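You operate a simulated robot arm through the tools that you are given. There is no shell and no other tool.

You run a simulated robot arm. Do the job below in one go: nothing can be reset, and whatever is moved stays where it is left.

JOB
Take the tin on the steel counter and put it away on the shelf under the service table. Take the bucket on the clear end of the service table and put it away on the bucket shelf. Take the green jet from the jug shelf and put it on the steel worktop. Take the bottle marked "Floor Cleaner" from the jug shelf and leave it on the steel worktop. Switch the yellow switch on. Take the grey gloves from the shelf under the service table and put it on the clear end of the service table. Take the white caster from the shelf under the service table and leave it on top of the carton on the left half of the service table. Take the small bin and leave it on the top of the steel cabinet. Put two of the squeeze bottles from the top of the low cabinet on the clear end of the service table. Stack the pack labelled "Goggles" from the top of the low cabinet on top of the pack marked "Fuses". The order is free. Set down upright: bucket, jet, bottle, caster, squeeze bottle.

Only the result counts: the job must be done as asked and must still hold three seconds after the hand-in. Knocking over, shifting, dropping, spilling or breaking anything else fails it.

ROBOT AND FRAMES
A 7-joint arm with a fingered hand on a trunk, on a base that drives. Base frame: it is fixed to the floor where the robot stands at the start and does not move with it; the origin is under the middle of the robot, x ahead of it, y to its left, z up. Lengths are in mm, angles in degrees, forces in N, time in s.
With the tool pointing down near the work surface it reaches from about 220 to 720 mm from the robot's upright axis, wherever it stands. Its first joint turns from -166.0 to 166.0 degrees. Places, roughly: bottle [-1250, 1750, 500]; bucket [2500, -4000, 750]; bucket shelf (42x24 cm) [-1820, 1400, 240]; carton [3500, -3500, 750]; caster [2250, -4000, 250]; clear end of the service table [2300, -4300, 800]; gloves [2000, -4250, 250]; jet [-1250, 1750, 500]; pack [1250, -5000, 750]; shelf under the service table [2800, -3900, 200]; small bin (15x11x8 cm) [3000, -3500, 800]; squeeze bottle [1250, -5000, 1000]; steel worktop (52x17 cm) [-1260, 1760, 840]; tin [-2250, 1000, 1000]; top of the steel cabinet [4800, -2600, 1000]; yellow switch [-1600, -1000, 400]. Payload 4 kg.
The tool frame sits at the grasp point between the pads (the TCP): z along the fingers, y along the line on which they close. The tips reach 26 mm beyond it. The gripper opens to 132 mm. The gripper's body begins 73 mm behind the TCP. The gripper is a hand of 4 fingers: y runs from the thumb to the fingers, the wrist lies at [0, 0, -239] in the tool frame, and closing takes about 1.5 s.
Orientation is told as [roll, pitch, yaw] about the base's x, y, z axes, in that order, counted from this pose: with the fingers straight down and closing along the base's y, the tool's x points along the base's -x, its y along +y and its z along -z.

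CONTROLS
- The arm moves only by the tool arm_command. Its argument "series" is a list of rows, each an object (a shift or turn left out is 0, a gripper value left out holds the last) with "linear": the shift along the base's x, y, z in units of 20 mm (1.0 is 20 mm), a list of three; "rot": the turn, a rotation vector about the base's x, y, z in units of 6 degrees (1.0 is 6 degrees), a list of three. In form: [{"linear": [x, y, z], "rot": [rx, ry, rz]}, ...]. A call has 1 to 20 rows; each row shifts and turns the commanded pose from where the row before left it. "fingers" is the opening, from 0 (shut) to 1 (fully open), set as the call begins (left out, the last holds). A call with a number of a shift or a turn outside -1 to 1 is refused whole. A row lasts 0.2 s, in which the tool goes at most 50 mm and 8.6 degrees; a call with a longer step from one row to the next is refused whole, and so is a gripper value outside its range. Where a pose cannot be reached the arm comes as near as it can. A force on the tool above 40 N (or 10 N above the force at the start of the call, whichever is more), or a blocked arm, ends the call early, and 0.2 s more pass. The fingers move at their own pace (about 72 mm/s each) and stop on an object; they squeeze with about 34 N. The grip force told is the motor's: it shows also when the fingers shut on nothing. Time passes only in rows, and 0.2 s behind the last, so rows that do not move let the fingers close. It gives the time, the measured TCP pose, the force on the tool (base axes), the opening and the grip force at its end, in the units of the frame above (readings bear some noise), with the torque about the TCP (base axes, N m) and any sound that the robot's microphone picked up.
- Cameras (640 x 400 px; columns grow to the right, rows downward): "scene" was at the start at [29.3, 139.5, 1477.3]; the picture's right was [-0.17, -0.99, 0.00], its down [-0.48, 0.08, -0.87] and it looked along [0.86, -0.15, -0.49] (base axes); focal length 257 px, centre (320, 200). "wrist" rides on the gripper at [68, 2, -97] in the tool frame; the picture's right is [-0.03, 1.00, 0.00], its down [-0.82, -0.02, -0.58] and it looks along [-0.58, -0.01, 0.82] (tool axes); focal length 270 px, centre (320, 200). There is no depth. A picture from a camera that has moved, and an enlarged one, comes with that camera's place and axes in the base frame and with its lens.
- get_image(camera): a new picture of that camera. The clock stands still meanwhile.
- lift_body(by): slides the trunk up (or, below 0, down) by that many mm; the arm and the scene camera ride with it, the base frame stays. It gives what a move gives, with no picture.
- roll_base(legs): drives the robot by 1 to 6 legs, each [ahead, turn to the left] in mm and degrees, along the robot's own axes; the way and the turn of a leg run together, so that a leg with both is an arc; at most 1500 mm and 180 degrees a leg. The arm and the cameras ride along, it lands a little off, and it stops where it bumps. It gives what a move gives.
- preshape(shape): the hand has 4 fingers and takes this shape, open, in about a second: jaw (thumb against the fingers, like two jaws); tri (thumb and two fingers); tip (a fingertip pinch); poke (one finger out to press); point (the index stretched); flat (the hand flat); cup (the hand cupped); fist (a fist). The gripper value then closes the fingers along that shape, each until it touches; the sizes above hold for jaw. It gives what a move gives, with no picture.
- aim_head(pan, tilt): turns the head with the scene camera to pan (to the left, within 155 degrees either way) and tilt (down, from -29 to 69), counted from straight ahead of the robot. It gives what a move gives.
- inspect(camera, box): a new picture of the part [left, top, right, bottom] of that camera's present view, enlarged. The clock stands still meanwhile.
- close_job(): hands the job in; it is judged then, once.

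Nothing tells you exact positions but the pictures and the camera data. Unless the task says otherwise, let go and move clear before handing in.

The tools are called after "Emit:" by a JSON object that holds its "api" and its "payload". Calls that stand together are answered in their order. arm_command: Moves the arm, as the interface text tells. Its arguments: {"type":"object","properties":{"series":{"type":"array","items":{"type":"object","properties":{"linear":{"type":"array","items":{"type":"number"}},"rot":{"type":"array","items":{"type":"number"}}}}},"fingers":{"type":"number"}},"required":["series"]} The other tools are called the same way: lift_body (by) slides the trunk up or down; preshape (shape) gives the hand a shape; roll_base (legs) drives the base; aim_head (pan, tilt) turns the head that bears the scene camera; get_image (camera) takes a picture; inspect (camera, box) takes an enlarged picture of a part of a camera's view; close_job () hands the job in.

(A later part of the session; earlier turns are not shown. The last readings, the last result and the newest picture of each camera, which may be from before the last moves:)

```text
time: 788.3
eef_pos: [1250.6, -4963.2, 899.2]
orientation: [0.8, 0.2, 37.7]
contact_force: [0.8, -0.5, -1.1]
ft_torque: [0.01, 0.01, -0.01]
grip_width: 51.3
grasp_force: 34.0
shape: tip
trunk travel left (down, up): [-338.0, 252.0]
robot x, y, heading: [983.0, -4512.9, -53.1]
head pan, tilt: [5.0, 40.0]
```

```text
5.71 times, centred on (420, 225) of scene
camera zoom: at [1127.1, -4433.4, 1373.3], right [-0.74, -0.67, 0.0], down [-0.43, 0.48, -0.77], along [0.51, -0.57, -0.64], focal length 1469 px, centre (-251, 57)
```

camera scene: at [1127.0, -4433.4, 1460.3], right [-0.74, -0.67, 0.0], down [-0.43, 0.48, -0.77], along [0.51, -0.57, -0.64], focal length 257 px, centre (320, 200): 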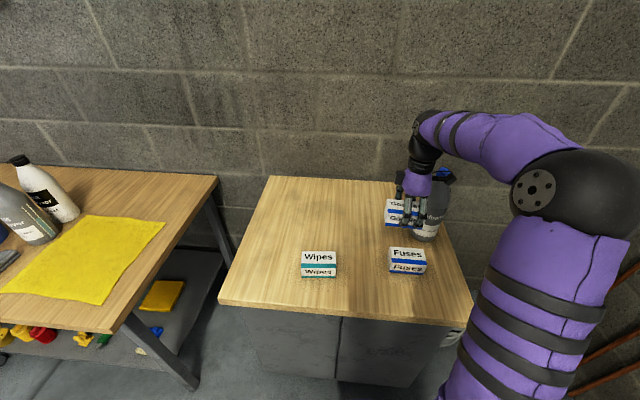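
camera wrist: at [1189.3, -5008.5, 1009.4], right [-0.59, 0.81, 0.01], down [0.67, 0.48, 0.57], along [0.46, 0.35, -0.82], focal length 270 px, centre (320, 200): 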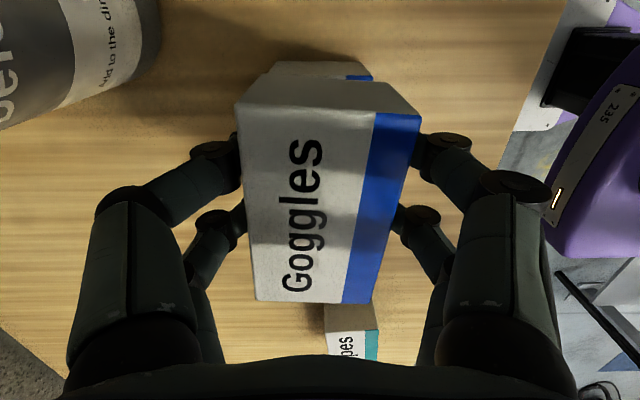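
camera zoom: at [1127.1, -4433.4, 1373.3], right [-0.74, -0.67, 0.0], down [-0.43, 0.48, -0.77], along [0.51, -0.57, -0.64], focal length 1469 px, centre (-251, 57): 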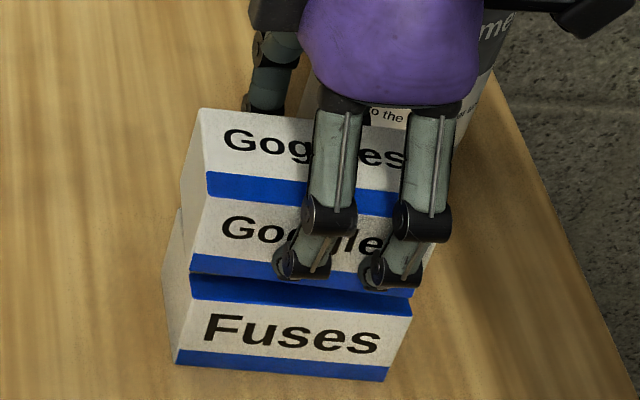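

Emit:
{"api": "lift_body", "payload": {"by": -4}}

Emit:
{"api": "lift_body", "payload": {"by": -4}}

Emit:
{"api": "lift_body", "payload": {"by": -3}}

Emit:
{"api": "inspect", "payload": {"camera": "scene", "box": [390, 190, 450, 260]}}

```text
time: 788.8
eef_pos: [1249.1, -4963.3, 897.1]
orientation: [0.9, 0.3, 37.7]
contact_force: [0.8, -0.5, -1.6]
ft_torque: [0.02, 0.03, -0.01]
grip_width: 51.6
grasp_force: 34.0
shape: tip
trunk travel left (down, up): [-334.0, 256.0]
robot x, y, heading: [985.1, -4512.6, -52.8]
head pan, tilt: [5.0, 40.0]
```

```text
time: 789.4
eef_pos: [1250.1, -4963.2, 892.1]
orientation: [0.9, 0.2, 37.8]
contact_force: [-0.1, -0.4, -1.7]
ft_torque: [0.02, 0.02, 0.01]
grip_width: 51.5
grasp_force: 34.1
shape: tip
trunk travel left (down, up): [-330.0, 260.0]
robot x, y, heading: [985.3, -4512.6, -53.2]
head pan, tilt: [5.0, 40.0]
```

```text
time: 789.9
eef_pos: [1249.5, -4962.9, 888.5]
orientation: [0.8, 0.3, 37.7]
contact_force: [-0.1, -0.1, -1.8]
ft_torque: [-0.02, 0.01, 0.03]
grip_width: 51.4
grasp_force: 33.9
shape: tip
trunk travel left (down, up): [-327.0, 263.0]
robot x, y, heading: [983.5, -4511.7, -53.0]
head pan, tilt: [5.0, 40.0]
```

```text
5.71 times, centred on (420, 225) of scene
camera zoom: at [1127.1, -4433.4, 1362.3], right [-0.74, -0.67, 0.0], down [-0.43, 0.48, -0.77], along [0.51, -0.57, -0.64], focal length 1469 px, centre (-251, 57)
```

zoom: 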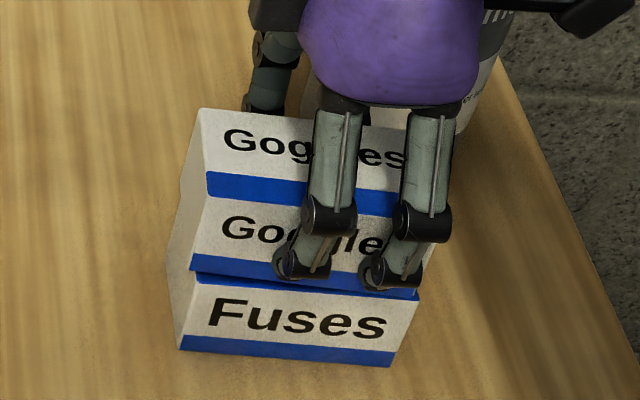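

Emit:
{"api": "lift_body", "payload": {"by": -4}}

Emit:
{"api": "lift_body", "payload": {"by": -3}}

Emit:
{"api": "lift_body", "payload": {"by": -3}}

Emit:
{"api": "inspect", "payload": {"camera": "scene", "box": [390, 190, 450, 260]}}

```text
time: 790.4
eef_pos: [1250.1, -4962.6, 888.0]
orientation: [0.8, 0.2, 37.8]
contact_force: [-0.2, -0.7, 9.1]
ft_torque: [-0.07, 0.01, 0.02]
grip_width: 51.7
grasp_force: 33.6
shape: tip
trunk travel left (down, up): [-323.0, 267.0]
robot x, y, heading: [983.1, -4512.3, -53.1]
head pan, tilt: [5.0, 40.0]
```

```text
time: 790.9
eef_pos: [1249.4, -4962.5, 885.6]
orientation: [0.5, 0.4, 37.7]
contact_force: [0.1, -2.3, 33.1]
ft_torque: [-0.16, 0.03, -0.02]
grip_width: 51.8
grasp_force: 34.5
shape: tip
trunk travel left (down, up): [-320.0, 270.0]
robot x, y, heading: [983.5, -4511.2, -53.1]
head pan, tilt: [5.0, 40.0]
```

```text
time: 791.3
eef_pos: [1249.7, -4964.0, 885.4]
orientation: [0.4, 0.4, 37.7]
contact_force: [-3.2, 2.8, 19.8]
ft_torque: [0.02, 0.11, -0.03]
grip_width: 52.1
grasp_force: 33.8
shape: tip
trunk travel left (down, up): [-319.0, 271.0]
robot x, y, heading: [984.9, -4509.4, -53.2]
head pan, tilt: [5.0, 40.0]
stopped: the force on the tool passed its limit at 47 N (the readings are from after the stop); the commanded pose is now the measured one
```

```text
5.71 times, centred on (420, 225) of scene
camera zoom: at [1126.0, -4431.7, 1354.2], right [-0.74, -0.67, 0.0], down [-0.43, 0.48, -0.77], along [0.51, -0.57, -0.64], focal length 1469 px, centre (-251, 57)
```

zoom: 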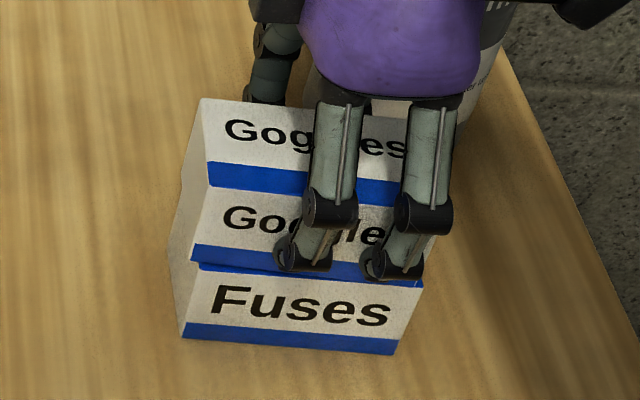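

The Goggles pack rests squarely on the Fuses pack. I relieve the pressure and let go.

Emit:
{"api": "lift_body", "payload": {"by": 3}}

Emit:
{"api": "arm_command", "payload": {"series": [{}, {}, {}, {}], "fingers": 0.58}}

Emit:
{"api": "get_image", "payload": {"camera": "wrist"}}

Emit:
{"api": "lift_body", "payload": {"by": 150}}

Emit:
{"api": "inspect", "payload": {"camera": "scene", "box": [340, 150, 500, 290]}}

```text
time: 791.8
eef_pos: [1249.6, -4963.5, 885.8]
orientation: [0.4, 0.3, 37.7]
contact_force: [-2.6, 3.2, 5.5]
ft_torque: [-0.03, 0.07, -0.01]
grip_width: 52.0
grasp_force: 33.9
shape: tip
trunk travel left (down, up): [-322.0, 268.0]
robot x, y, heading: [986.3, -4508.8, -52.9]
head pan, tilt: [5.0, 40.0]
```

```text
time: 792.8
eef_pos: [1251.3, -4963.5, 886.6]
orientation: [0.5, 0.4, 37.7]
contact_force: [0.4, -0.4, -0.9]
ft_torque: [-0.02, -0.01, 0.0]
grip_width: 76.3
grasp_force: 0.0
shape: tip
trunk travel left (down, up): [-322.0, 268.0]
robot x, y, heading: [983.5, -4510.7, -53.0]
head pan, tilt: [5.0, 40.0]
```

```text
taken
camera wrist: at [1195.6, -5004.7, 983.5], right [-0.59, 0.81, 0.01], down [0.66, 0.48, 0.57], along [0.46, 0.34, -0.82], focal length 270 px, centre (320, 200)
```

wrist: 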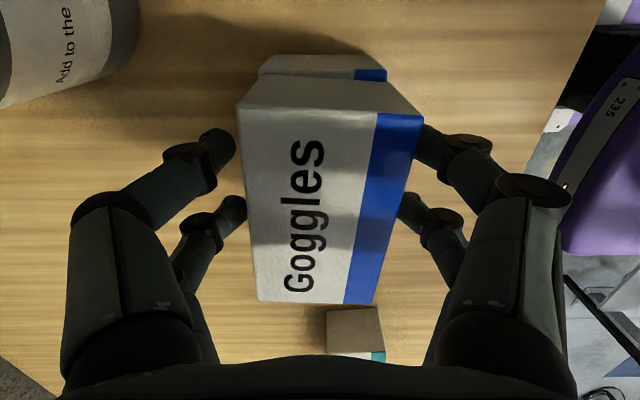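

```text
time: 794.6
eef_pos: [1250.3, -4964.2, 1036.7]
orientation: [0.5, 0.4, 37.7]
contact_force: [-0.2, 0.2, -0.7]
ft_torque: [-0.03, -0.01, 0.07]
grip_width: 75.9
grasp_force: 0.1
shape: tip
trunk travel left (down, up): [-472.0, 118.0]
robot x, y, heading: [984.2, -4514.2, -52.8]
head pan, tilt: [5.0, 40.0]
```

```text
2.86 times, centred on (420, 220) of scene
camera zoom: at [1127.2, -4433.4, 1507.4], right [-0.74, -0.67, 0.0], down [-0.43, 0.48, -0.77], along [0.51, -0.57, -0.64], focal length 735 px, centre (34, 143)
```

zoom: 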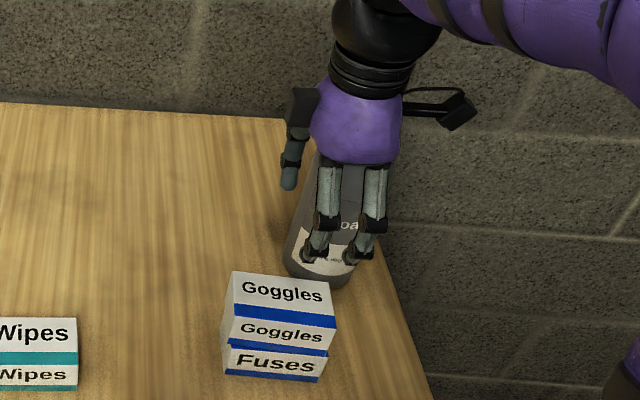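

The stack is done. Last is the bucket: I retract and drive to the front of it.

Emit:
{"api": "lift_body", "payload": {"by": 100}}

Emit:
{"api": "arm_command", "payload": {"series": [{"linear": [-0.45, 0.85, 0]}, {"linear": [-0.3, 0.85, 0]}, {"linear": [-0.2, 0.85, 0]}, {"linear": [-0.1, 0.9, 0]}, {"linear": [0, 0.9, 0]}, {"linear": [0, 0.9, 0]}, {"linear": [0, 0.9, 0]}, {"linear": [0, 0.9, 0]}, {}]}}

Emit:
{"api": "roll_base", "payload": {"legs": [[-230, 0], [0, 90], [1290, 0], [0, -90]]}}

Emit:
{"api": "get_image", "payload": {"camera": "scene"}}

Emit:
{"api": "get_image", "payload": {"camera": "wrist"}}

```text
time: 795.9
eef_pos: [1251.3, -4964.6, 1137.7]
orientation: [0.5, 0.4, 37.8]
contact_force: [-0.7, -1.0, -0.2]
ft_torque: [-0.02, -0.02, 0.0]
grip_width: 76.1
grasp_force: 0.0
shape: tip
trunk travel left (down, up): [-572.0, 18.0]
robot x, y, heading: [988.5, -4512.4, -53.2]
head pan, tilt: [5.0, 40.0]
```

```text
time: 797.9
eef_pos: [1230.6, -4822.8, 1136.3]
orientation: [0.5, 0.4, 37.7]
contact_force: [0.2, -0.2, 0.3]
ft_torque: [0.02, -0.01, 0.01]
grip_width: 76.1
grasp_force: 0.1
shape: tip
trunk travel left (down, up): [-572.0, 18.0]
robot x, y, heading: [982.7, -4507.7, -52.9]
head pan, tilt: [5.0, 40.0]
```

```text
time: 814.1
eef_pos: [2106.2, -3878.6, 1136.7]
orientation: [0.5, 0.4, 36.8]
contact_force: [-0.6, -0.9, 0.0]
ft_torque: [-0.01, -0.01, -0.01]
grip_width: 76.2
grasp_force: 0.0
shape: tip
trunk travel left (down, up): [-572.0, 18.0]
robot x, y, heading: [1867.6, -3561.0, -54.0]
head pan, tilt: [5.0, 40.0]
```

```text
taken
camera scene: at [2010.3, -3487.7, 1607.4], right [-0.76, -0.66, 0.0], down [-0.42, 0.49, -0.77], along [0.5, -0.58, -0.64], focal length 257 px, centre (320, 200)
```

scene: 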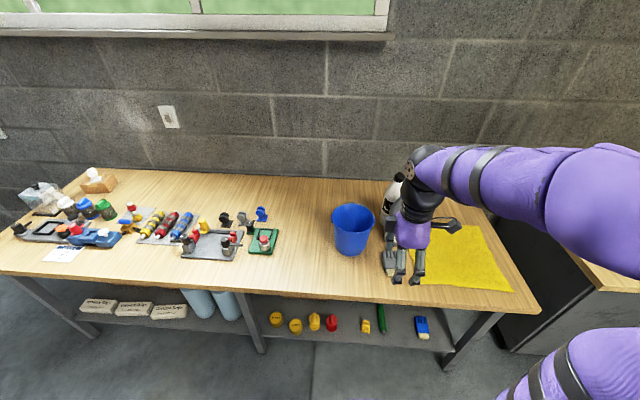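

```text
taken
camera wrist: at [2051.5, -3918.6, 1233.1], right [-0.58, 0.82, 0.01], down [0.67, 0.47, 0.57], along [0.46, 0.34, -0.82], focal length 270 px, centre (320, 200)
```

wrist: 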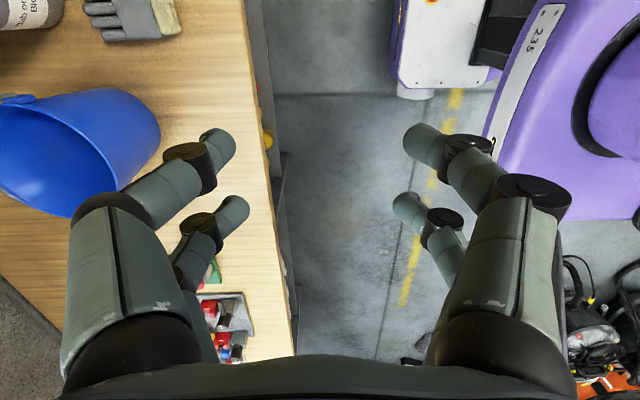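

Emit:
{"api": "roll_base", "payload": {"legs": [[100, 1]]}}

Emit:
{"api": "arm_command", "payload": {"series": [{"linear": [0.6, -0.8, 0], "rot": [-0.8, -0.6, 0]}, {"linear": [0.6, -0.8, 0], "rot": [-0.8, -0.6, 0]}, {"linear": [0.6, -0.8, 0], "rot": [-0.8, -0.6, 0]}, {"linear": [0.6, -0.8, 0]}, {"linear": [0.6, -0.8, 0]}, {"linear": [0.8, 0.6, 0]}, {"linear": [0.8, 0.6, 0]}, {"linear": [0.8, 0.6, 0]}, {"linear": [0.8, 0.6, 0]}, {}]}}

Emit:
{"api": "get_image", "payload": {"camera": "wrist"}}

Emit:
{"api": "get_image", "payload": {"camera": "scene"}}

```text
time: 815.3
eef_pos: [2170.5, -3957.0, 1136.1]
orientation: [0.5, 0.4, 37.5]
contact_force: [0.5, 0.5, 0.4]
ft_torque: [0.02, 0.03, 0.0]
grip_width: 76.4
grasp_force: 0.1
shape: tip
trunk travel left (down, up): [-572.0, 18.0]
robot x, y, heading: [1926.3, -3646.3, -53.4]
head pan, tilt: [5.0, 40.0]
```

```text
time: 817.5
eef_pos: [2293.0, -3988.7, 1136.6]
orientation: [-17.5, 0.5, 37.5]
contact_force: [-0.1, 0.1, -0.2]
ft_torque: [0.0, -0.03, 0.04]
grip_width: 76.3
grasp_force: 0.1
shape: tip
trunk travel left (down, up): [-572.0, 18.0]
robot x, y, heading: [1923.2, -3643.0, -53.4]
head pan, tilt: [5.0, 40.0]
```

```text
taken
camera wrist: at [2220.2, -4004.8, 1228.1], right [-0.56, 0.77, -0.3], down [0.56, 0.62, 0.55], along [0.61, 0.14, -0.78], focal length 270 px, centre (320, 200)
```

wrist: 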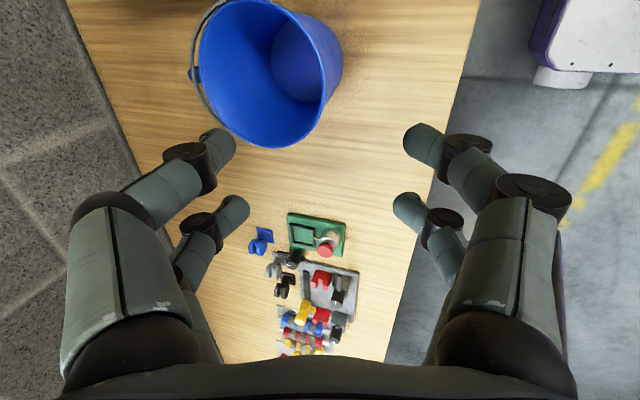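

```text
taken
camera scene: at [2068.6, -3566.1, 1607.4], right [-0.75, -0.67, 0.0], down [-0.43, 0.48, -0.77], along [0.51, -0.57, -0.64], focal length 257 px, centre (320, 200)
```

scene: 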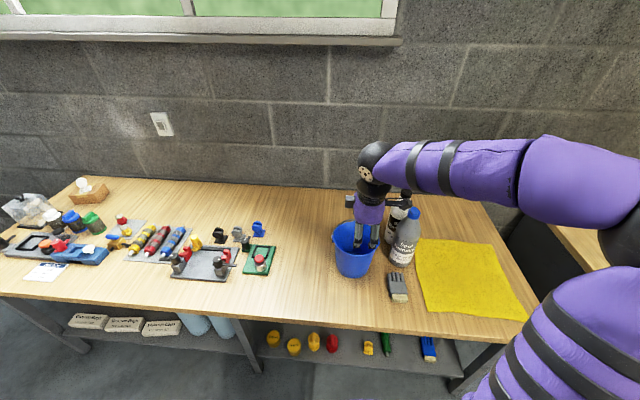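

Emit:
{"api": "arm_command", "payload": {"series": [{"linear": [0.43, -0.86, 0]}, {"linear": [0.43, -0.86, 0]}, {"linear": [0.42, -0.85, 0]}, {}]}}

Emit:
{"api": "lift_body", "payload": {"by": -150}}

Emit:
{"api": "get_image", "payload": {"camera": "wrist"}}

Emit:
{"api": "inspect", "payload": {"camera": "scene", "box": [300, 140, 460, 300]}}

```text
time: 818.5
eef_pos: [2320.3, -4040.5, 1137.6]
orientation: [-17.5, 0.5, 37.4]
contact_force: [0.5, -0.1, 0.2]
ft_torque: [-0.02, 0.01, 0.02]
grip_width: 76.5
grasp_force: 0.1
shape: tip
trunk travel left (down, up): [-572.0, 18.0]
robot x, y, heading: [1924.9, -3643.7, -53.4]
head pan, tilt: [5.0, 40.0]
```

```text
time: 820.2
eef_pos: [2320.0, -4040.0, 986.7]
orientation: [-17.4, 0.5, 37.4]
contact_force: [0.2, 0.1, -0.4]
ft_torque: [0.01, 0.0, 0.0]
grip_width: 76.1
grasp_force: 0.0
shape: tip
trunk travel left (down, up): [-422.0, 168.0]
robot x, y, heading: [1924.3, -3643.2, -53.1]
head pan, tilt: [5.0, 40.0]
```

```text
taken
camera wrist: at [2247.2, -4056.5, 1078.8], right [-0.56, 0.77, -0.3], down [0.56, 0.62, 0.55], along [0.61, 0.14, -0.78], focal length 270 px, centre (320, 200)
```

wrist: 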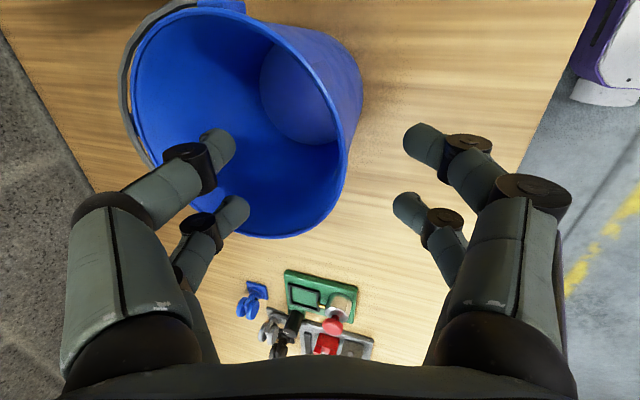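

```text
2.50 times, centred on (380, 220) of scene
camera zoom: at [2068.4, -3566.1, 1457.5], right [-0.75, -0.67, 0.0], down [-0.43, 0.48, -0.77], along [0.51, -0.57, -0.64], focal length 643 px, centre (170, 150)
```

zoom: 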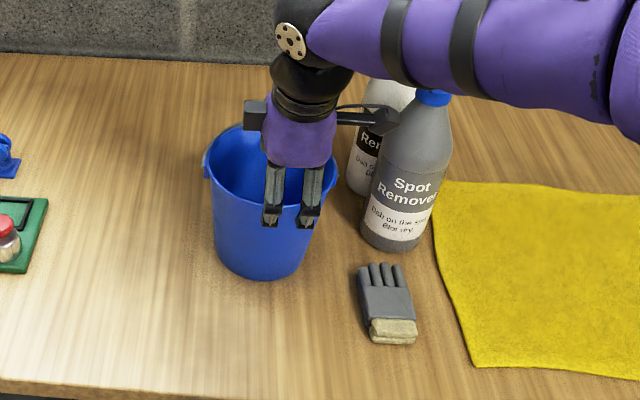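

Emit:
{"api": "arm_command", "payload": {"series": [{"linear": [-0.5, 0.68, 0]}, {}]}}

Emit:
{"api": "lift_body", "payload": {"by": -45}}

Emit:
{"api": "get_image", "payload": {"camera": "wrist"}}

```text
time: 820.8
eef_pos: [2309.5, -4026.6, 987.6]
orientation: [-17.6, 0.5, 37.5]
contact_force: [-0.3, 0.1, 0.3]
ft_torque: [-0.01, -0.02, -0.06]
grip_width: 76.2
grasp_force: 0.1
shape: tip
trunk travel left (down, up): [-422.0, 168.0]
robot x, y, heading: [1926.6, -3643.1, -53.3]
head pan, tilt: [5.0, 40.0]
```

```text
time: 821.7
eef_pos: [2310.2, -4026.2, 942.2]
orientation: [-17.4, 0.5, 37.4]
contact_force: [0.5, 0.3, 0.3]
ft_torque: [-0.01, 0.0, 0.01]
grip_width: 76.3
grasp_force: 0.0
shape: tip
trunk travel left (down, up): [-377.0, 213.0]
robot x, y, heading: [1924.6, -3641.5, -53.3]
head pan, tilt: [5.0, 40.0]
```

```text
taken
camera wrist: at [2236.9, -4043.8, 1033.8], right [-0.56, 0.77, -0.3], down [0.56, 0.62, 0.55], along [0.61, 0.14, -0.78], focal length 270 px, centre (320, 200)
```

wrist: 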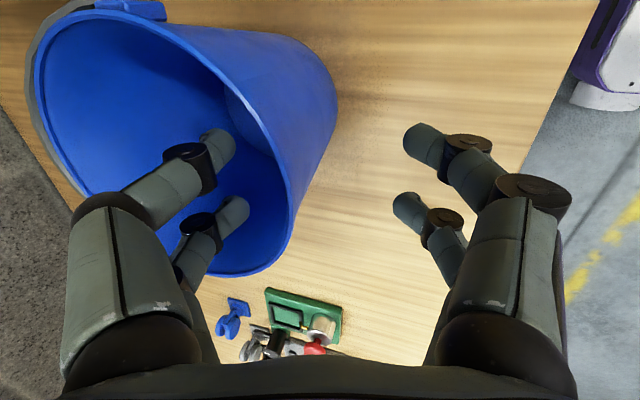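

Emit:
{"api": "arm_command", "payload": {"series": [{"linear": [0.52, -0.7, 0]}, {}]}}

Emit:
{"api": "lift_body", "payload": {"by": -36}}

Emit:
{"api": "get_image", "payload": {"camera": "wrist"}}

```text
time: 822.3
eef_pos: [2320.6, -4042.7, 942.3]
orientation: [-17.5, 0.6, 37.4]
contact_force: [-0.2, -0.2, -0.8]
ft_torque: [0.02, -0.04, 0.0]
grip_width: 76.2
grasp_force: 0.1
shape: tip
trunk travel left (down, up): [-377.0, 213.0]
robot x, y, heading: [1927.1, -3646.8, -53.2]
head pan, tilt: [5.0, 40.0]
```

```text
time: 823.1
eef_pos: [2320.2, -4042.0, 905.5]
orientation: [-17.5, 0.6, 37.5]
contact_force: [0.0, 0.7, 0.8]
ft_torque: [-0.03, -0.01, -0.01]
grip_width: 75.8
grasp_force: 0.1
shape: tip
trunk travel left (down, up): [-341.0, 249.0]
robot x, y, heading: [1921.1, -3645.0, -53.5]
head pan, tilt: [5.0, 40.0]
```

```text
taken
camera wrist: at [2247.3, -4058.3, 997.3], right [-0.56, 0.77, -0.3], down [0.56, 0.62, 0.55], along [0.61, 0.14, -0.78], focal length 270 px, centre (320, 200)
```

wrist: 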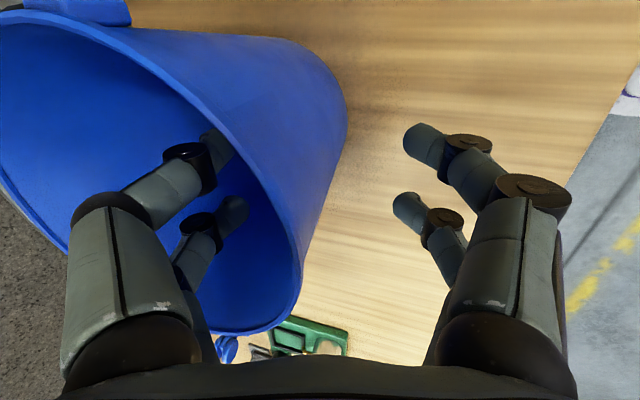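

Emit:
{"api": "arm_command", "payload": {"series": [{"linear": [0.5, -0.66, 0]}, {}]}}

Emit:
{"api": "get_image", "payload": {"camera": "wrist"}}

Emit:
{"api": "inspect", "payload": {"camera": "scene", "box": [310, 160, 430, 280]}}

```text
time: 823.7
eef_pos: [2330.1, -4055.7, 905.2]
orientation: [-17.6, 0.5, 37.4]
contact_force: [0.3, -0.3, -0.4]
ft_torque: [0.0, 0.02, 0.02]
grip_width: 76.0
grasp_force: 0.1
shape: tip
trunk travel left (down, up): [-341.0, 249.0]
robot x, y, heading: [1925.5, -3643.2, -53.2]
head pan, tilt: [5.0, 40.0]
```

```text
taken
camera wrist: at [2257.2, -4071.7, 997.1], right [-0.56, 0.77, -0.3], down [0.56, 0.62, 0.55], along [0.61, 0.14, -0.78], focal length 270 px, centre (320, 200)
```

wrist: 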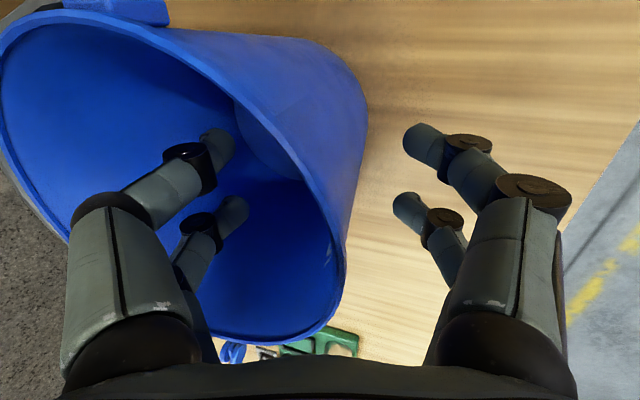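

```text
3.33 times, centred on (370, 220) of scene
camera zoom: at [2068.5, -3566.2, 1376.4], right [-0.75, -0.67, 0.0], down [-0.43, 0.48, -0.77], along [0.51, -0.57, -0.64], focal length 857 px, centre (153, 133)
```

zoom: 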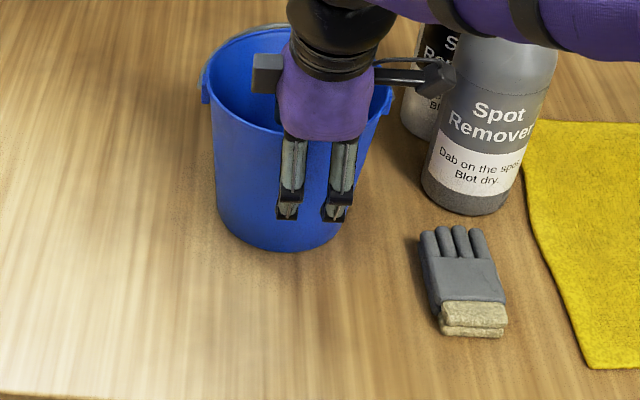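

Emit:
{"api": "arm_command", "payload": {"series": [{"linear": [0.8, 0.6, 0]}, {}]}}

Emit:
{"api": "get_image", "payload": {"camera": "wrist"}}

```text
time: 824.3
eef_pos: [2345.1, -4045.2, 906.0]
orientation: [-17.6, 0.5, 37.2]
contact_force: [0.4, 0.6, -0.9]
ft_torque: [-0.01, -0.02, 0.03]
grip_width: 76.2
grasp_force: 0.1
shape: tip
trunk travel left (down, up): [-341.0, 249.0]
robot x, y, heading: [1928.3, -3645.8, -53.1]
head pan, tilt: [5.0, 40.0]
```

```text
taken
camera wrist: at [2273.1, -4060.1, 997.9], right [-0.56, 0.77, -0.3], down [0.56, 0.62, 0.55], along [0.61, 0.14, -0.78], focal length 270 px, centre (320, 200)
```

wrist: 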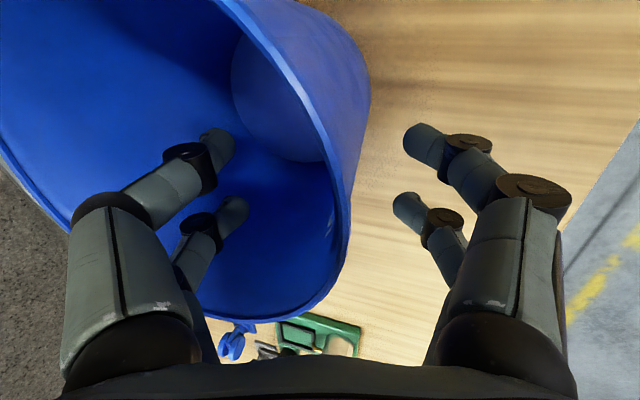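

Emit:
{"api": "arm_command", "payload": {"series": [{}, {}, {}, {}, {}, {}, {}, {}], "fingers": 0}}

Emit:
{"api": "get_image", "payload": {"camera": "wrist"}}

Emit:
{"api": "lift_body", "payload": {"by": 30}}

Emit:
{"api": "inspect", "payload": {"camera": "scene", "box": [310, 160, 430, 280]}}

```text
time: 826.1
eef_pos: [2345.9, -4044.3, 906.4]
orientation: [-17.5, 0.5, 37.4]
contact_force: [0.3, 0.0, -3.0]
ft_torque: [0.12, 0.07, -0.01]
grip_width: 0.0
grasp_force: 34.0
shape: tip
trunk travel left (down, up): [-341.0, 249.0]
robot x, y, heading: [1921.2, -3642.0, -53.2]
head pan, tilt: [5.0, 40.0]
```

```text
taken
camera wrist: at [2273.0, -4060.3, 997.8], right [-0.56, 0.77, -0.3], down [0.56, 0.62, 0.55], along [0.61, 0.14, -0.78], focal length 270 px, centre (320, 200)
```

wrist: 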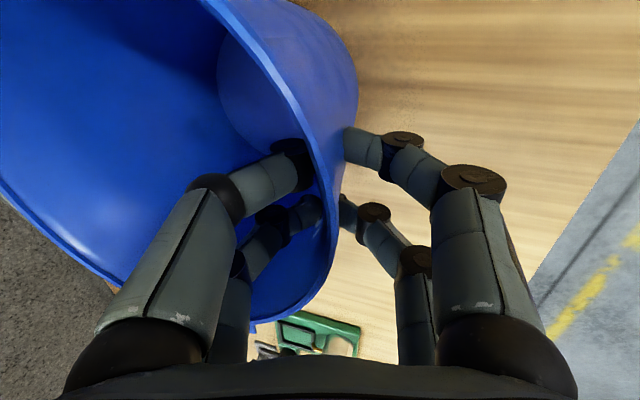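

```text
time: 826.9
eef_pos: [2344.5, -4042.5, 936.9]
orientation: [-17.5, 0.5, 37.3]
contact_force: [0.5, 0.2, -1.9]
ft_torque: [0.12, 0.07, -0.02]
grip_width: 0.0
grasp_force: 33.5
shape: tip
trunk travel left (down, up): [-371.0, 219.0]
robot x, y, heading: [1925.8, -3642.7, -53.3]
head pan, tilt: [5.0, 40.0]
```

```text
3.33 times, centred on (370, 220) of scene
camera zoom: at [2068.6, -3566.3, 1406.4], right [-0.75, -0.67, 0.0], down [-0.43, 0.48, -0.77], along [0.51, -0.57, -0.64], focal length 857 px, centre (153, 133)
```

zoom: 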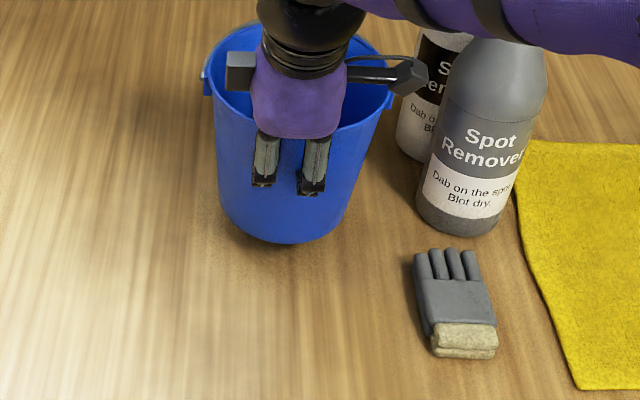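

The bucket is gripped at the rim and lifts well. I raise it straight up and pull it in for the trip to the bucket shelf.

Emit:
{"api": "lift_body", "payload": {"by": 205}}

Emit:
{"api": "arm_command", "payload": {"series": [{"linear": [-0.6, 0.75, 0]}, {"linear": [-0.6, 0.75, 0]}, {"linear": [-0.6, 0.75, 0]}, {"linear": [-0.6, 0.75, 0]}, {"linear": [-0.6, 0.75, 0]}, {"linear": [-0.6, 0.75, 0]}, {"linear": [-0.6, 0.75, 0]}, {}]}}

Emit:
{"api": "get_image", "payload": {"camera": "scene"}}

Emit:
{"api": "get_image", "payload": {"camera": "wrist"}}

```text
time: 829.1
eef_pos: [2345.3, -4043.2, 1141.5]
orientation: [-17.5, 0.6, 37.3]
contact_force: [0.1, 0.4, -1.3]
ft_torque: [0.14, 0.1, 0.01]
grip_width: 0.1
grasp_force: 34.0
shape: tip
trunk travel left (down, up): [-576.0, 14.0]
robot x, y, heading: [1924.7, -3642.3, -53.2]
head pan, tilt: [5.0, 40.0]
```

```text
time: 830.9
eef_pos: [2261.6, -3938.5, 1142.1]
orientation: [-17.6, 0.6, 37.3]
contact_force: [0.2, 0.4, -1.9]
ft_torque: [0.16, 0.07, 0.0]
grip_width: 0.1
grasp_force: 33.7
shape: tip
trunk travel left (down, up): [-576.0, 14.0]
robot x, y, heading: [1923.4, -3646.6, -53.4]
head pan, tilt: [5.0, 40.0]
```

```text
taken
camera scene: at [2068.2, -3566.5, 1611.4], right [-0.75, -0.67, 0.0], down [-0.43, 0.48, -0.77], along [0.51, -0.57, -0.64], focal length 257 px, centre (320, 200)
```

scene: 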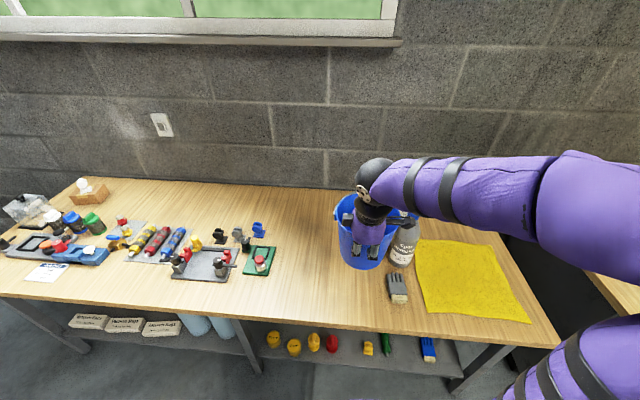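

```text
taken
camera wrist: at [2188.4, -3954.3, 1233.9], right [-0.56, 0.77, -0.3], down [0.56, 0.62, 0.55], along [0.61, 0.14, -0.78], focal length 270 px, centre (320, 200)
```

wrist: 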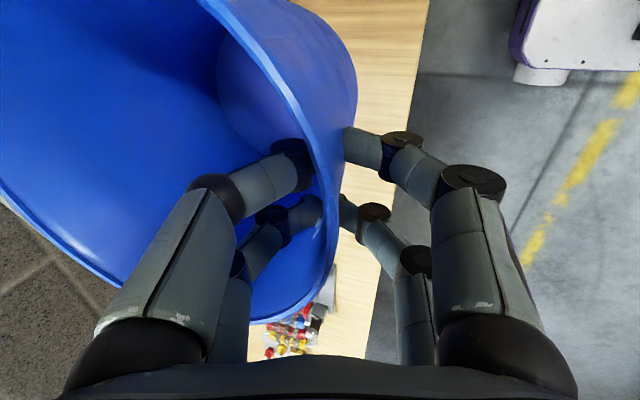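

Now the return trip: out from the table, between post and vacuums, back to the sink. First section with a check.

Emit:
{"api": "roll_base", "payload": {"legs": [[-120, 0], [0, 90], [620, 0], [0, 93.5]]}}

Emit:
{"api": "aim_head", "payload": {"pan": 0, "tilt": 20}}

Emit:
{"api": "get_image", "payload": {"camera": "scene"}}

```text
time: 843.8
eef_pos: [2004.6, -2900.9, 1142.1]
orientation: [-17.5, 0.6, -140.3]
contact_force: [0.9, -0.5, -1.9]
ft_torque: [-0.16, -0.09, -0.02]
grip_width: 0.0
grasp_force: 33.9
shape: tip
trunk travel left (down, up): [-576.0, 14.0]
robot x, y, heading: [2355.5, -3179.9, 129.2]
head pan, tilt: [5.0, 40.0]
```

```text
time: 844.6
eef_pos: [2006.2, -2901.2, 1142.9]
orientation: [-17.6, 0.7, -140.1]
contact_force: [0.2, -0.3, -1.8]
ft_torque: [-0.14, -0.13, 0.02]
grip_width: 0.4
grasp_force: 33.9
shape: tip
trunk travel left (down, up): [-576.0, 14.0]
robot x, y, heading: [2350.9, -3176.5, 129.2]
head pan, tilt: [0.0, 20.0]
```

```text
taken
camera scene: at [2214.0, -3248.9, 1642.7], right [0.77, 0.63, 0.0], down [0.22, -0.27, -0.94], along [-0.59, 0.73, -0.34], focal length 257 px, centre (320, 200)
```

scene: 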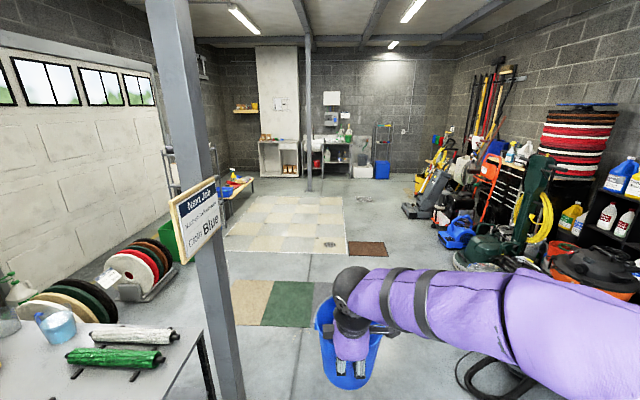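

Emit:
{"api": "roll_base", "payload": {"legs": [[0, 1.5], [1030, 0], [1020, 0]]}}

Emit:
{"api": "get_image", "payload": {"camera": "scene"}}

```text
time: 855.3
eef_pos: [655.8, -1306.7, 1141.6]
orientation: [-17.5, 0.6, -139.3]
contact_force: [0.0, 0.0, -2.2]
ft_torque: [-0.13, -0.06, 0.01]
grip_width: 0.0
grasp_force: 33.7
shape: tip
trunk travel left (down, up): [-576.0, 14.0]
robot x, y, heading: [1012.3, -1581.8, 130.1]
head pan, tilt: [0.0, 20.0]
```

```text
taken
camera scene: at [871.0, -1652.1, 1642.8], right [0.77, 0.64, 0.0], down [0.22, -0.26, -0.94], along [-0.6, 0.72, -0.34], focal length 257 px, centre (320, 200)
```

scene: 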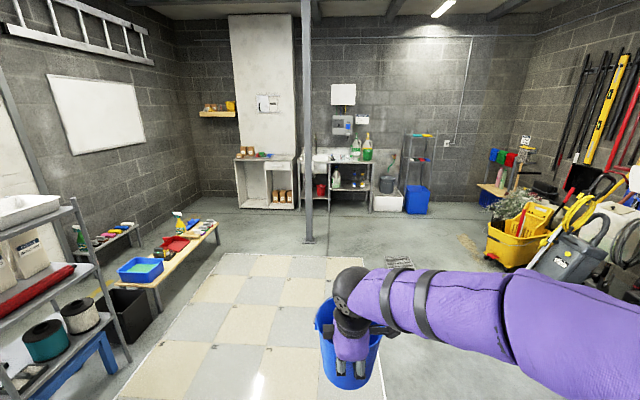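

Emit:
{"api": "roll_base", "payload": {"legs": [[0, -8.5], [1250, 0], [1200, 0]]}}

Emit:
{"api": "get_image", "payload": {"camera": "scene"}}

```text
time: 868.0
eef_pos: [-627.3, 808.7, 1142.6]
orientation: [-17.6, 0.6, -146.2]
contact_force: [-0.2, 0.7, -2.1]
ft_torque: [-0.14, -0.05, -0.05]
grip_width: 0.0
grasp_force: 34.1
shape: tip
trunk travel left (down, up): [-576.0, 14.0]
robot x, y, heading: [-307.3, 494.9, 123.3]
head pan, tilt: [0.0, 20.0]
```

```text
taken
camera scene: at [-457.2, 439.8, 1642.8], right [0.84, 0.55, 0.0], down [0.19, -0.29, -0.94], along [-0.51, 0.79, -0.34], focal length 257 px, centre (320, 200)
```

scene: 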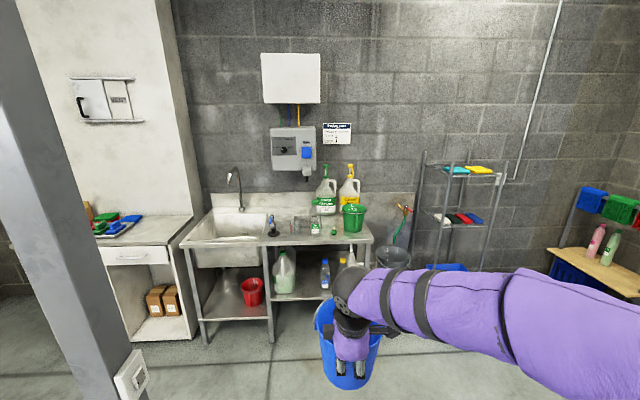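

Emit:
{"api": "roll_base", "payload": {"legs": [[0, 4.7], [915, 0], [0, 90]]}}

Emit:
{"api": "aim_head", "payload": {"pan": 0, "tilt": 30}}

Emit:
{"api": "get_image", "payload": {"camera": "scene"}}

```text
time: 877.5
eef_pos: [-1178.6, 888.0, 1143.0]
orientation: [-17.5, 0.6, -53.8]
contact_force: [0.1, 0.4, -1.6]
ft_torque: [0.08, -0.14, 0.04]
grip_width: 0.0
grasp_force: 34.0
shape: tip
trunk travel left (down, up): [-576.0, 14.0]
robot x, y, heading: [-877.6, 1221.3, -144.4]
head pan, tilt: [0.0, 20.0]
```

```text
time: 878.2
eef_pos: [-1178.3, 888.3, 1141.9]
orientation: [-17.6, 0.6, -53.7]
contact_force: [0.7, -0.5, -0.9]
ft_torque: [0.07, -0.14, 0.01]
grip_width: 0.1
grasp_force: 34.0
shape: tip
trunk travel left (down, up): [-576.0, 14.0]
robot x, y, heading: [-877.8, 1217.6, -144.2]
head pan, tilt: [0.0, 30.0]
```

```text
taken
camera scene: at [-814.3, 1078.9, 1626.8], right [-0.58, 0.81, 0.0], down [0.41, 0.29, -0.87], along [-0.7, -0.51, -0.5], focal length 257 px, centre (320, 200)
```

scene: 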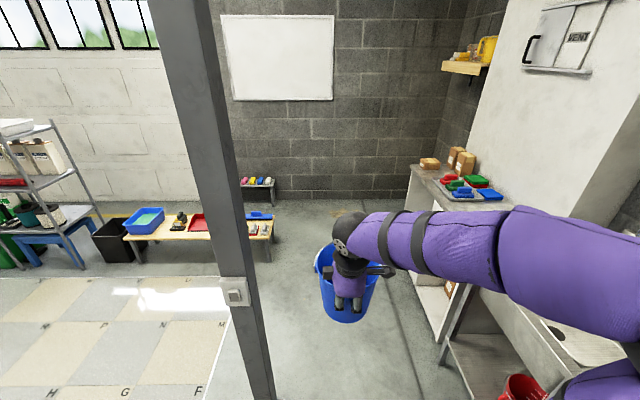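

Emit:
{"api": "roll_base", "payload": {"legs": [[640, 0]]}}

Emit:
{"api": "arm_command", "payload": {"series": [{"linear": [0.8, 0.6, 0]}, {"linear": [0.8, 0.6, 0]}, {"linear": [0.8, 0.6, 0]}, {"linear": [0.8, 0.6, 0]}, {}]}}

Emit:
{"api": "roll_base", "payload": {"legs": [[0, -89]]}}

Emit:
{"api": "aim_head", "payload": {"pan": 10, "tilt": 40}}

Emit:
{"api": "get_image", "payload": {"camera": "scene"}}

Emit:
{"api": "get_image", "payload": {"camera": "wrist"}}

```text
time: 881.7
eef_pos: [-1690.9, 516.0, 1142.0]
orientation: [-17.5, 0.5, -53.4]
contact_force: [0.0, 0.5, -2.1]
ft_torque: [0.07, -0.13, -0.01]
grip_width: 0.0
grasp_force: 34.2
shape: tip
trunk travel left (down, up): [-576.0, 14.0]
robot x, y, heading: [-1391.6, 846.5, -143.6]
head pan, tilt: [0.0, 30.0]
```

```text
time: 882.9
eef_pos: [-1627.4, 564.4, 1141.6]
orientation: [-17.4, 0.6, -53.5]
contact_force: [0.2, 0.4, -1.9]
ft_torque: [0.05, -0.13, 0.02]
grip_width: 0.0
grasp_force: 33.8
shape: tip
trunk travel left (down, up): [-576.0, 14.0]
robot x, y, heading: [-1389.9, 846.0, -143.6]
head pan, tilt: [0.0, 30.0]
```

```text
time: 885.8
eef_pos: [-1758.9, 809.9, 1140.9]
orientation: [-17.5, 0.6, -98.1]
contact_force: [-0.4, -1.0, -3.1]
ft_torque: [-0.06, -0.16, 0.01]
grip_width: 0.1
grasp_force: 33.9
shape: tip
trunk travel left (down, up): [-576.0, 14.0]
robot x, y, heading: [-1395.7, 850.6, 175.7]
head pan, tilt: [0.0, 30.0]
stopped in leg 1: the robot was blocked; the commanded pose is now the measured one
```

```text
time: 886.5
eef_pos: [-1760.3, 810.7, 1142.2]
orientation: [-17.5, 0.7, -98.2]
contact_force: [0.0, -0.6, -1.6]
ft_torque: [-0.05, -0.16, -0.02]
grip_width: 0.2
grasp_force: 33.7
shape: tip
trunk travel left (down, up): [-576.0, 14.0]
robot x, y, heading: [-1393.6, 847.1, 175.3]
head pan, tilt: [10.0, 40.0]
```

```text
taken
camera scene: at [-1430.8, 684.6, 1611.4], right [-0.1, 1.0, 0.0], down [0.64, 0.06, -0.77], along [-0.76, -0.07, -0.64], focal length 257 px, centre (320, 200)
```

scene: 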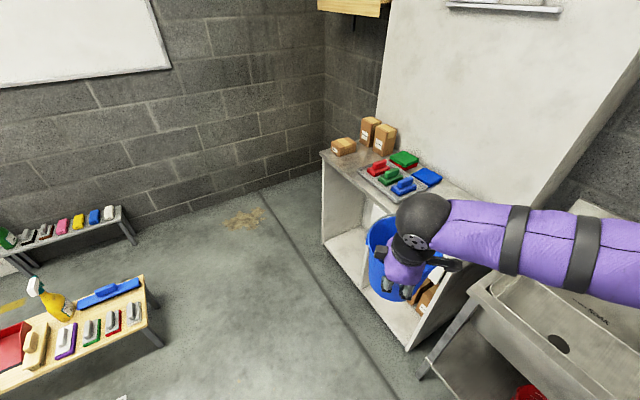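

```text
taken
camera wrist: at [-1719.4, 873.4, 1233.8], right [0.94, -0.16, -0.3], down [0.04, -0.84, 0.55], along [-0.34, -0.53, -0.78], focal length 270 px, centre (320, 200)
```

wrist: 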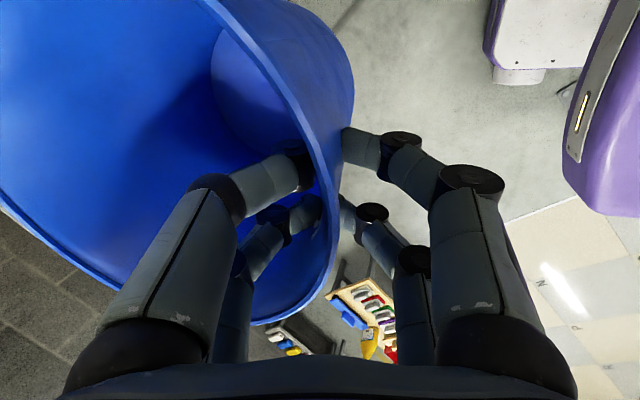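

The turn was blocked by something. I look around before doing anything else.

Emit:
{"api": "aim_head", "payload": {"pan": -80, "tilt": 35}}

Emit:
{"api": "get_image", "payload": {"camera": "scene"}}

Emit:
{"api": "aim_head", "payload": {"pan": 130, "tilt": 50}}

Emit:
{"api": "get_image", "payload": {"camera": "scene"}}

Emit:
{"api": "aim_head", "payload": {"pan": -150, "tilt": 50}}

Emit:
{"api": "get_image", "payload": {"camera": "scene"}}

```text
time: 888.1
eef_pos: [-1758.6, 811.1, 1141.0]
orientation: [-17.6, 0.5, -98.1]
contact_force: [0.0, 0.1, -1.0]
ft_torque: [-0.06, -0.14, -0.02]
grip_width: 0.0
grasp_force: 33.9
shape: tip
trunk travel left (down, up): [-576.0, 14.0]
robot x, y, heading: [-1395.2, 850.3, 175.6]
head pan, tilt: [-80.0, 35.0]
```

```text
taken
camera scene: at [-1354.7, 780.4, 1619.0], right [1.0, 0.1, 0.0], down [0.06, -0.57, -0.82], along [-0.08, 0.82, -0.57], focal length 257 px, centre (320, 200)
```

scene: 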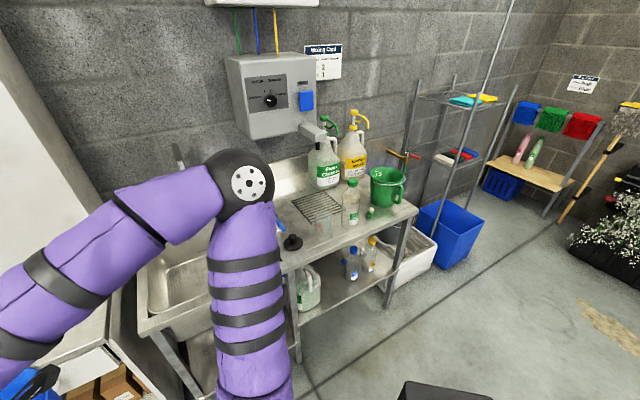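

```text
time: 891.2
eef_pos: [-1764.2, 809.5, 1140.0]
orientation: [-17.2, 0.8, -98.1]
contact_force: [0.0, -0.7, -1.4]
ft_torque: [-0.06, -0.14, 0.01]
grip_width: 0.0
grasp_force: 34.0
shape: tip
trunk travel left (down, up): [-576.0, 14.0]
robot x, y, heading: [-1392.6, 849.9, 175.3]
head pan, tilt: [130.0, 50.0]
```

```text
taken
camera scene: at [-1352.9, 611.4, 1599.9], right [-1.0, -0.03, -0.01], down [-0.02, 0.74, -0.67], along [0.02, -0.67, -0.74], focal length 257 px, centre (320, 200)
```

scene: 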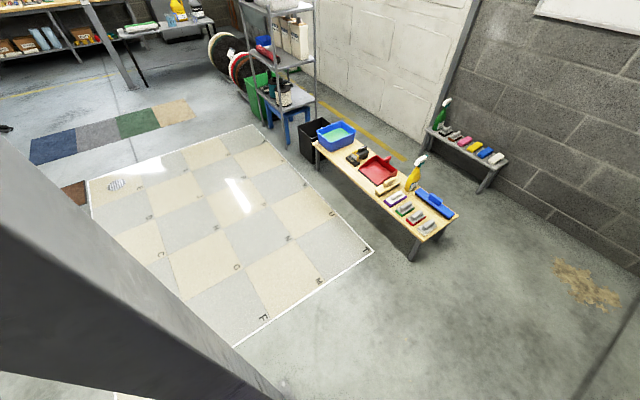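

```text
time: 895.0
eef_pos: [-1758.1, 812.1, 1140.3]
orientation: [-17.6, 0.6, -98.2]
contact_force: [-0.8, -0.4, -1.9]
ft_torque: [-0.05, -0.14, -0.02]
grip_width: 0.0
grasp_force: 33.6
shape: tip
trunk travel left (down, up): [-576.0, 14.0]
robot x, y, heading: [-1395.2, 850.6, 175.5]
head pan, tilt: [-150.0, 50.0]
```

```text
taken
camera scene: at [-1276.7, 726.0, 1597.3], right [0.43, -0.9, 0.0], down [-0.69, -0.33, -0.64], along [0.58, 0.28, -0.77], focal length 257 px, centre (320, 200)
```

scene: 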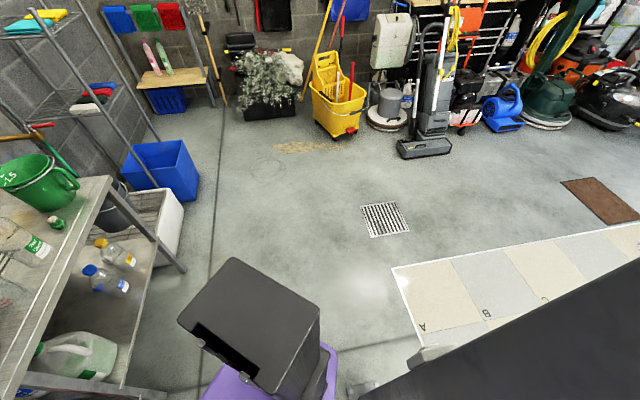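

A rear corner of my base touches the post. I move forward a little, away from it, and then finish the turn.

Emit:
{"api": "roll_base", "payload": {"legs": [[95, 0]]}}

Emit:
{"api": "roll_base", "payload": {"legs": [[0, -48.5]]}}

Emit:
{"api": "aim_head", "payload": {"pan": 10, "tilt": 40}}

Emit:
{"api": "get_image", "payload": {"camera": "scene"}}

Emit:
{"api": "get_image", "payload": {"camera": "wrist"}}

```text
time: 896.1
eef_pos: [-1855.1, 818.8, 1141.7]
orientation: [-17.5, 0.7, -98.0]
contact_force: [-0.3, 0.2, -0.6]
ft_torque: [-0.05, -0.14, -0.02]
grip_width: 0.1
grasp_force: 34.0
shape: tip
trunk travel left (down, up): [-576.0, 14.0]
robot x, y, heading: [-1488.3, 852.2, 175.5]
head pan, tilt: [-150.0, 50.0]
```

```text
time: 897.0
eef_pos: [-1856.2, 820.9, 1141.4]
orientation: [-17.5, 0.5, -98.6]
contact_force: [0.2, -0.1, -1.6]
ft_torque: [-0.05, -0.14, -0.01]
grip_width: 0.1
grasp_force: 34.0
shape: tip
trunk travel left (down, up): [-576.0, 14.0]
robot x, y, heading: [-1487.9, 855.2, 175.4]
head pan, tilt: [-150.0, 50.0]
stopped in leg 1: the robot was blocked; the commanded pose is now the measured one
```

```text
time: 899.5
eef_pos: [-1855.7, 821.9, 1142.0]
orientation: [-17.4, 0.6, -98.6]
contact_force: [-0.2, 0.5, -2.1]
ft_torque: [-0.08, -0.14, -0.03]
grip_width: 0.1
grasp_force: 34.3
shape: tip
trunk travel left (down, up): [-576.0, 14.0]
robot x, y, heading: [-1493.5, 855.5, 175.7]
head pan, tilt: [10.0, 40.0]
```

```text
taken
camera scene: at [-1528.0, 692.1, 1611.4], right [-0.1, 1.0, 0.0], down [0.64, 0.06, -0.77], along [-0.76, -0.07, -0.64], focal length 257 px, centre (320, 200)
```

scene: 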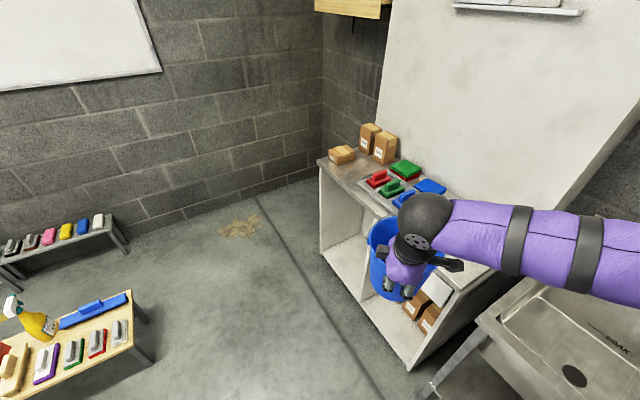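

```text
taken
camera wrist: at [-1816.4, 883.5, 1233.7], right [0.94, -0.16, -0.3], down [0.03, -0.84, 0.55], along [-0.34, -0.53, -0.78], focal length 270 px, centre (320, 200)
```

wrist: 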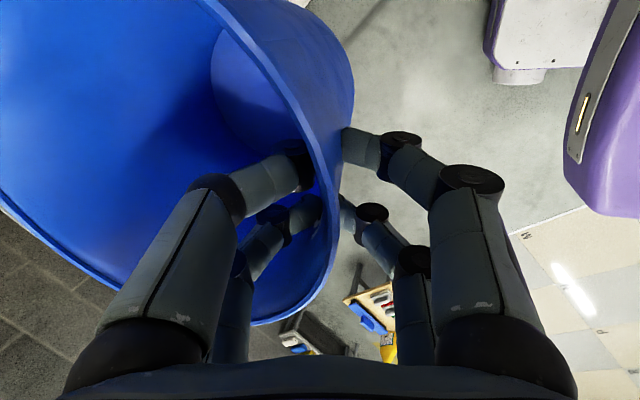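

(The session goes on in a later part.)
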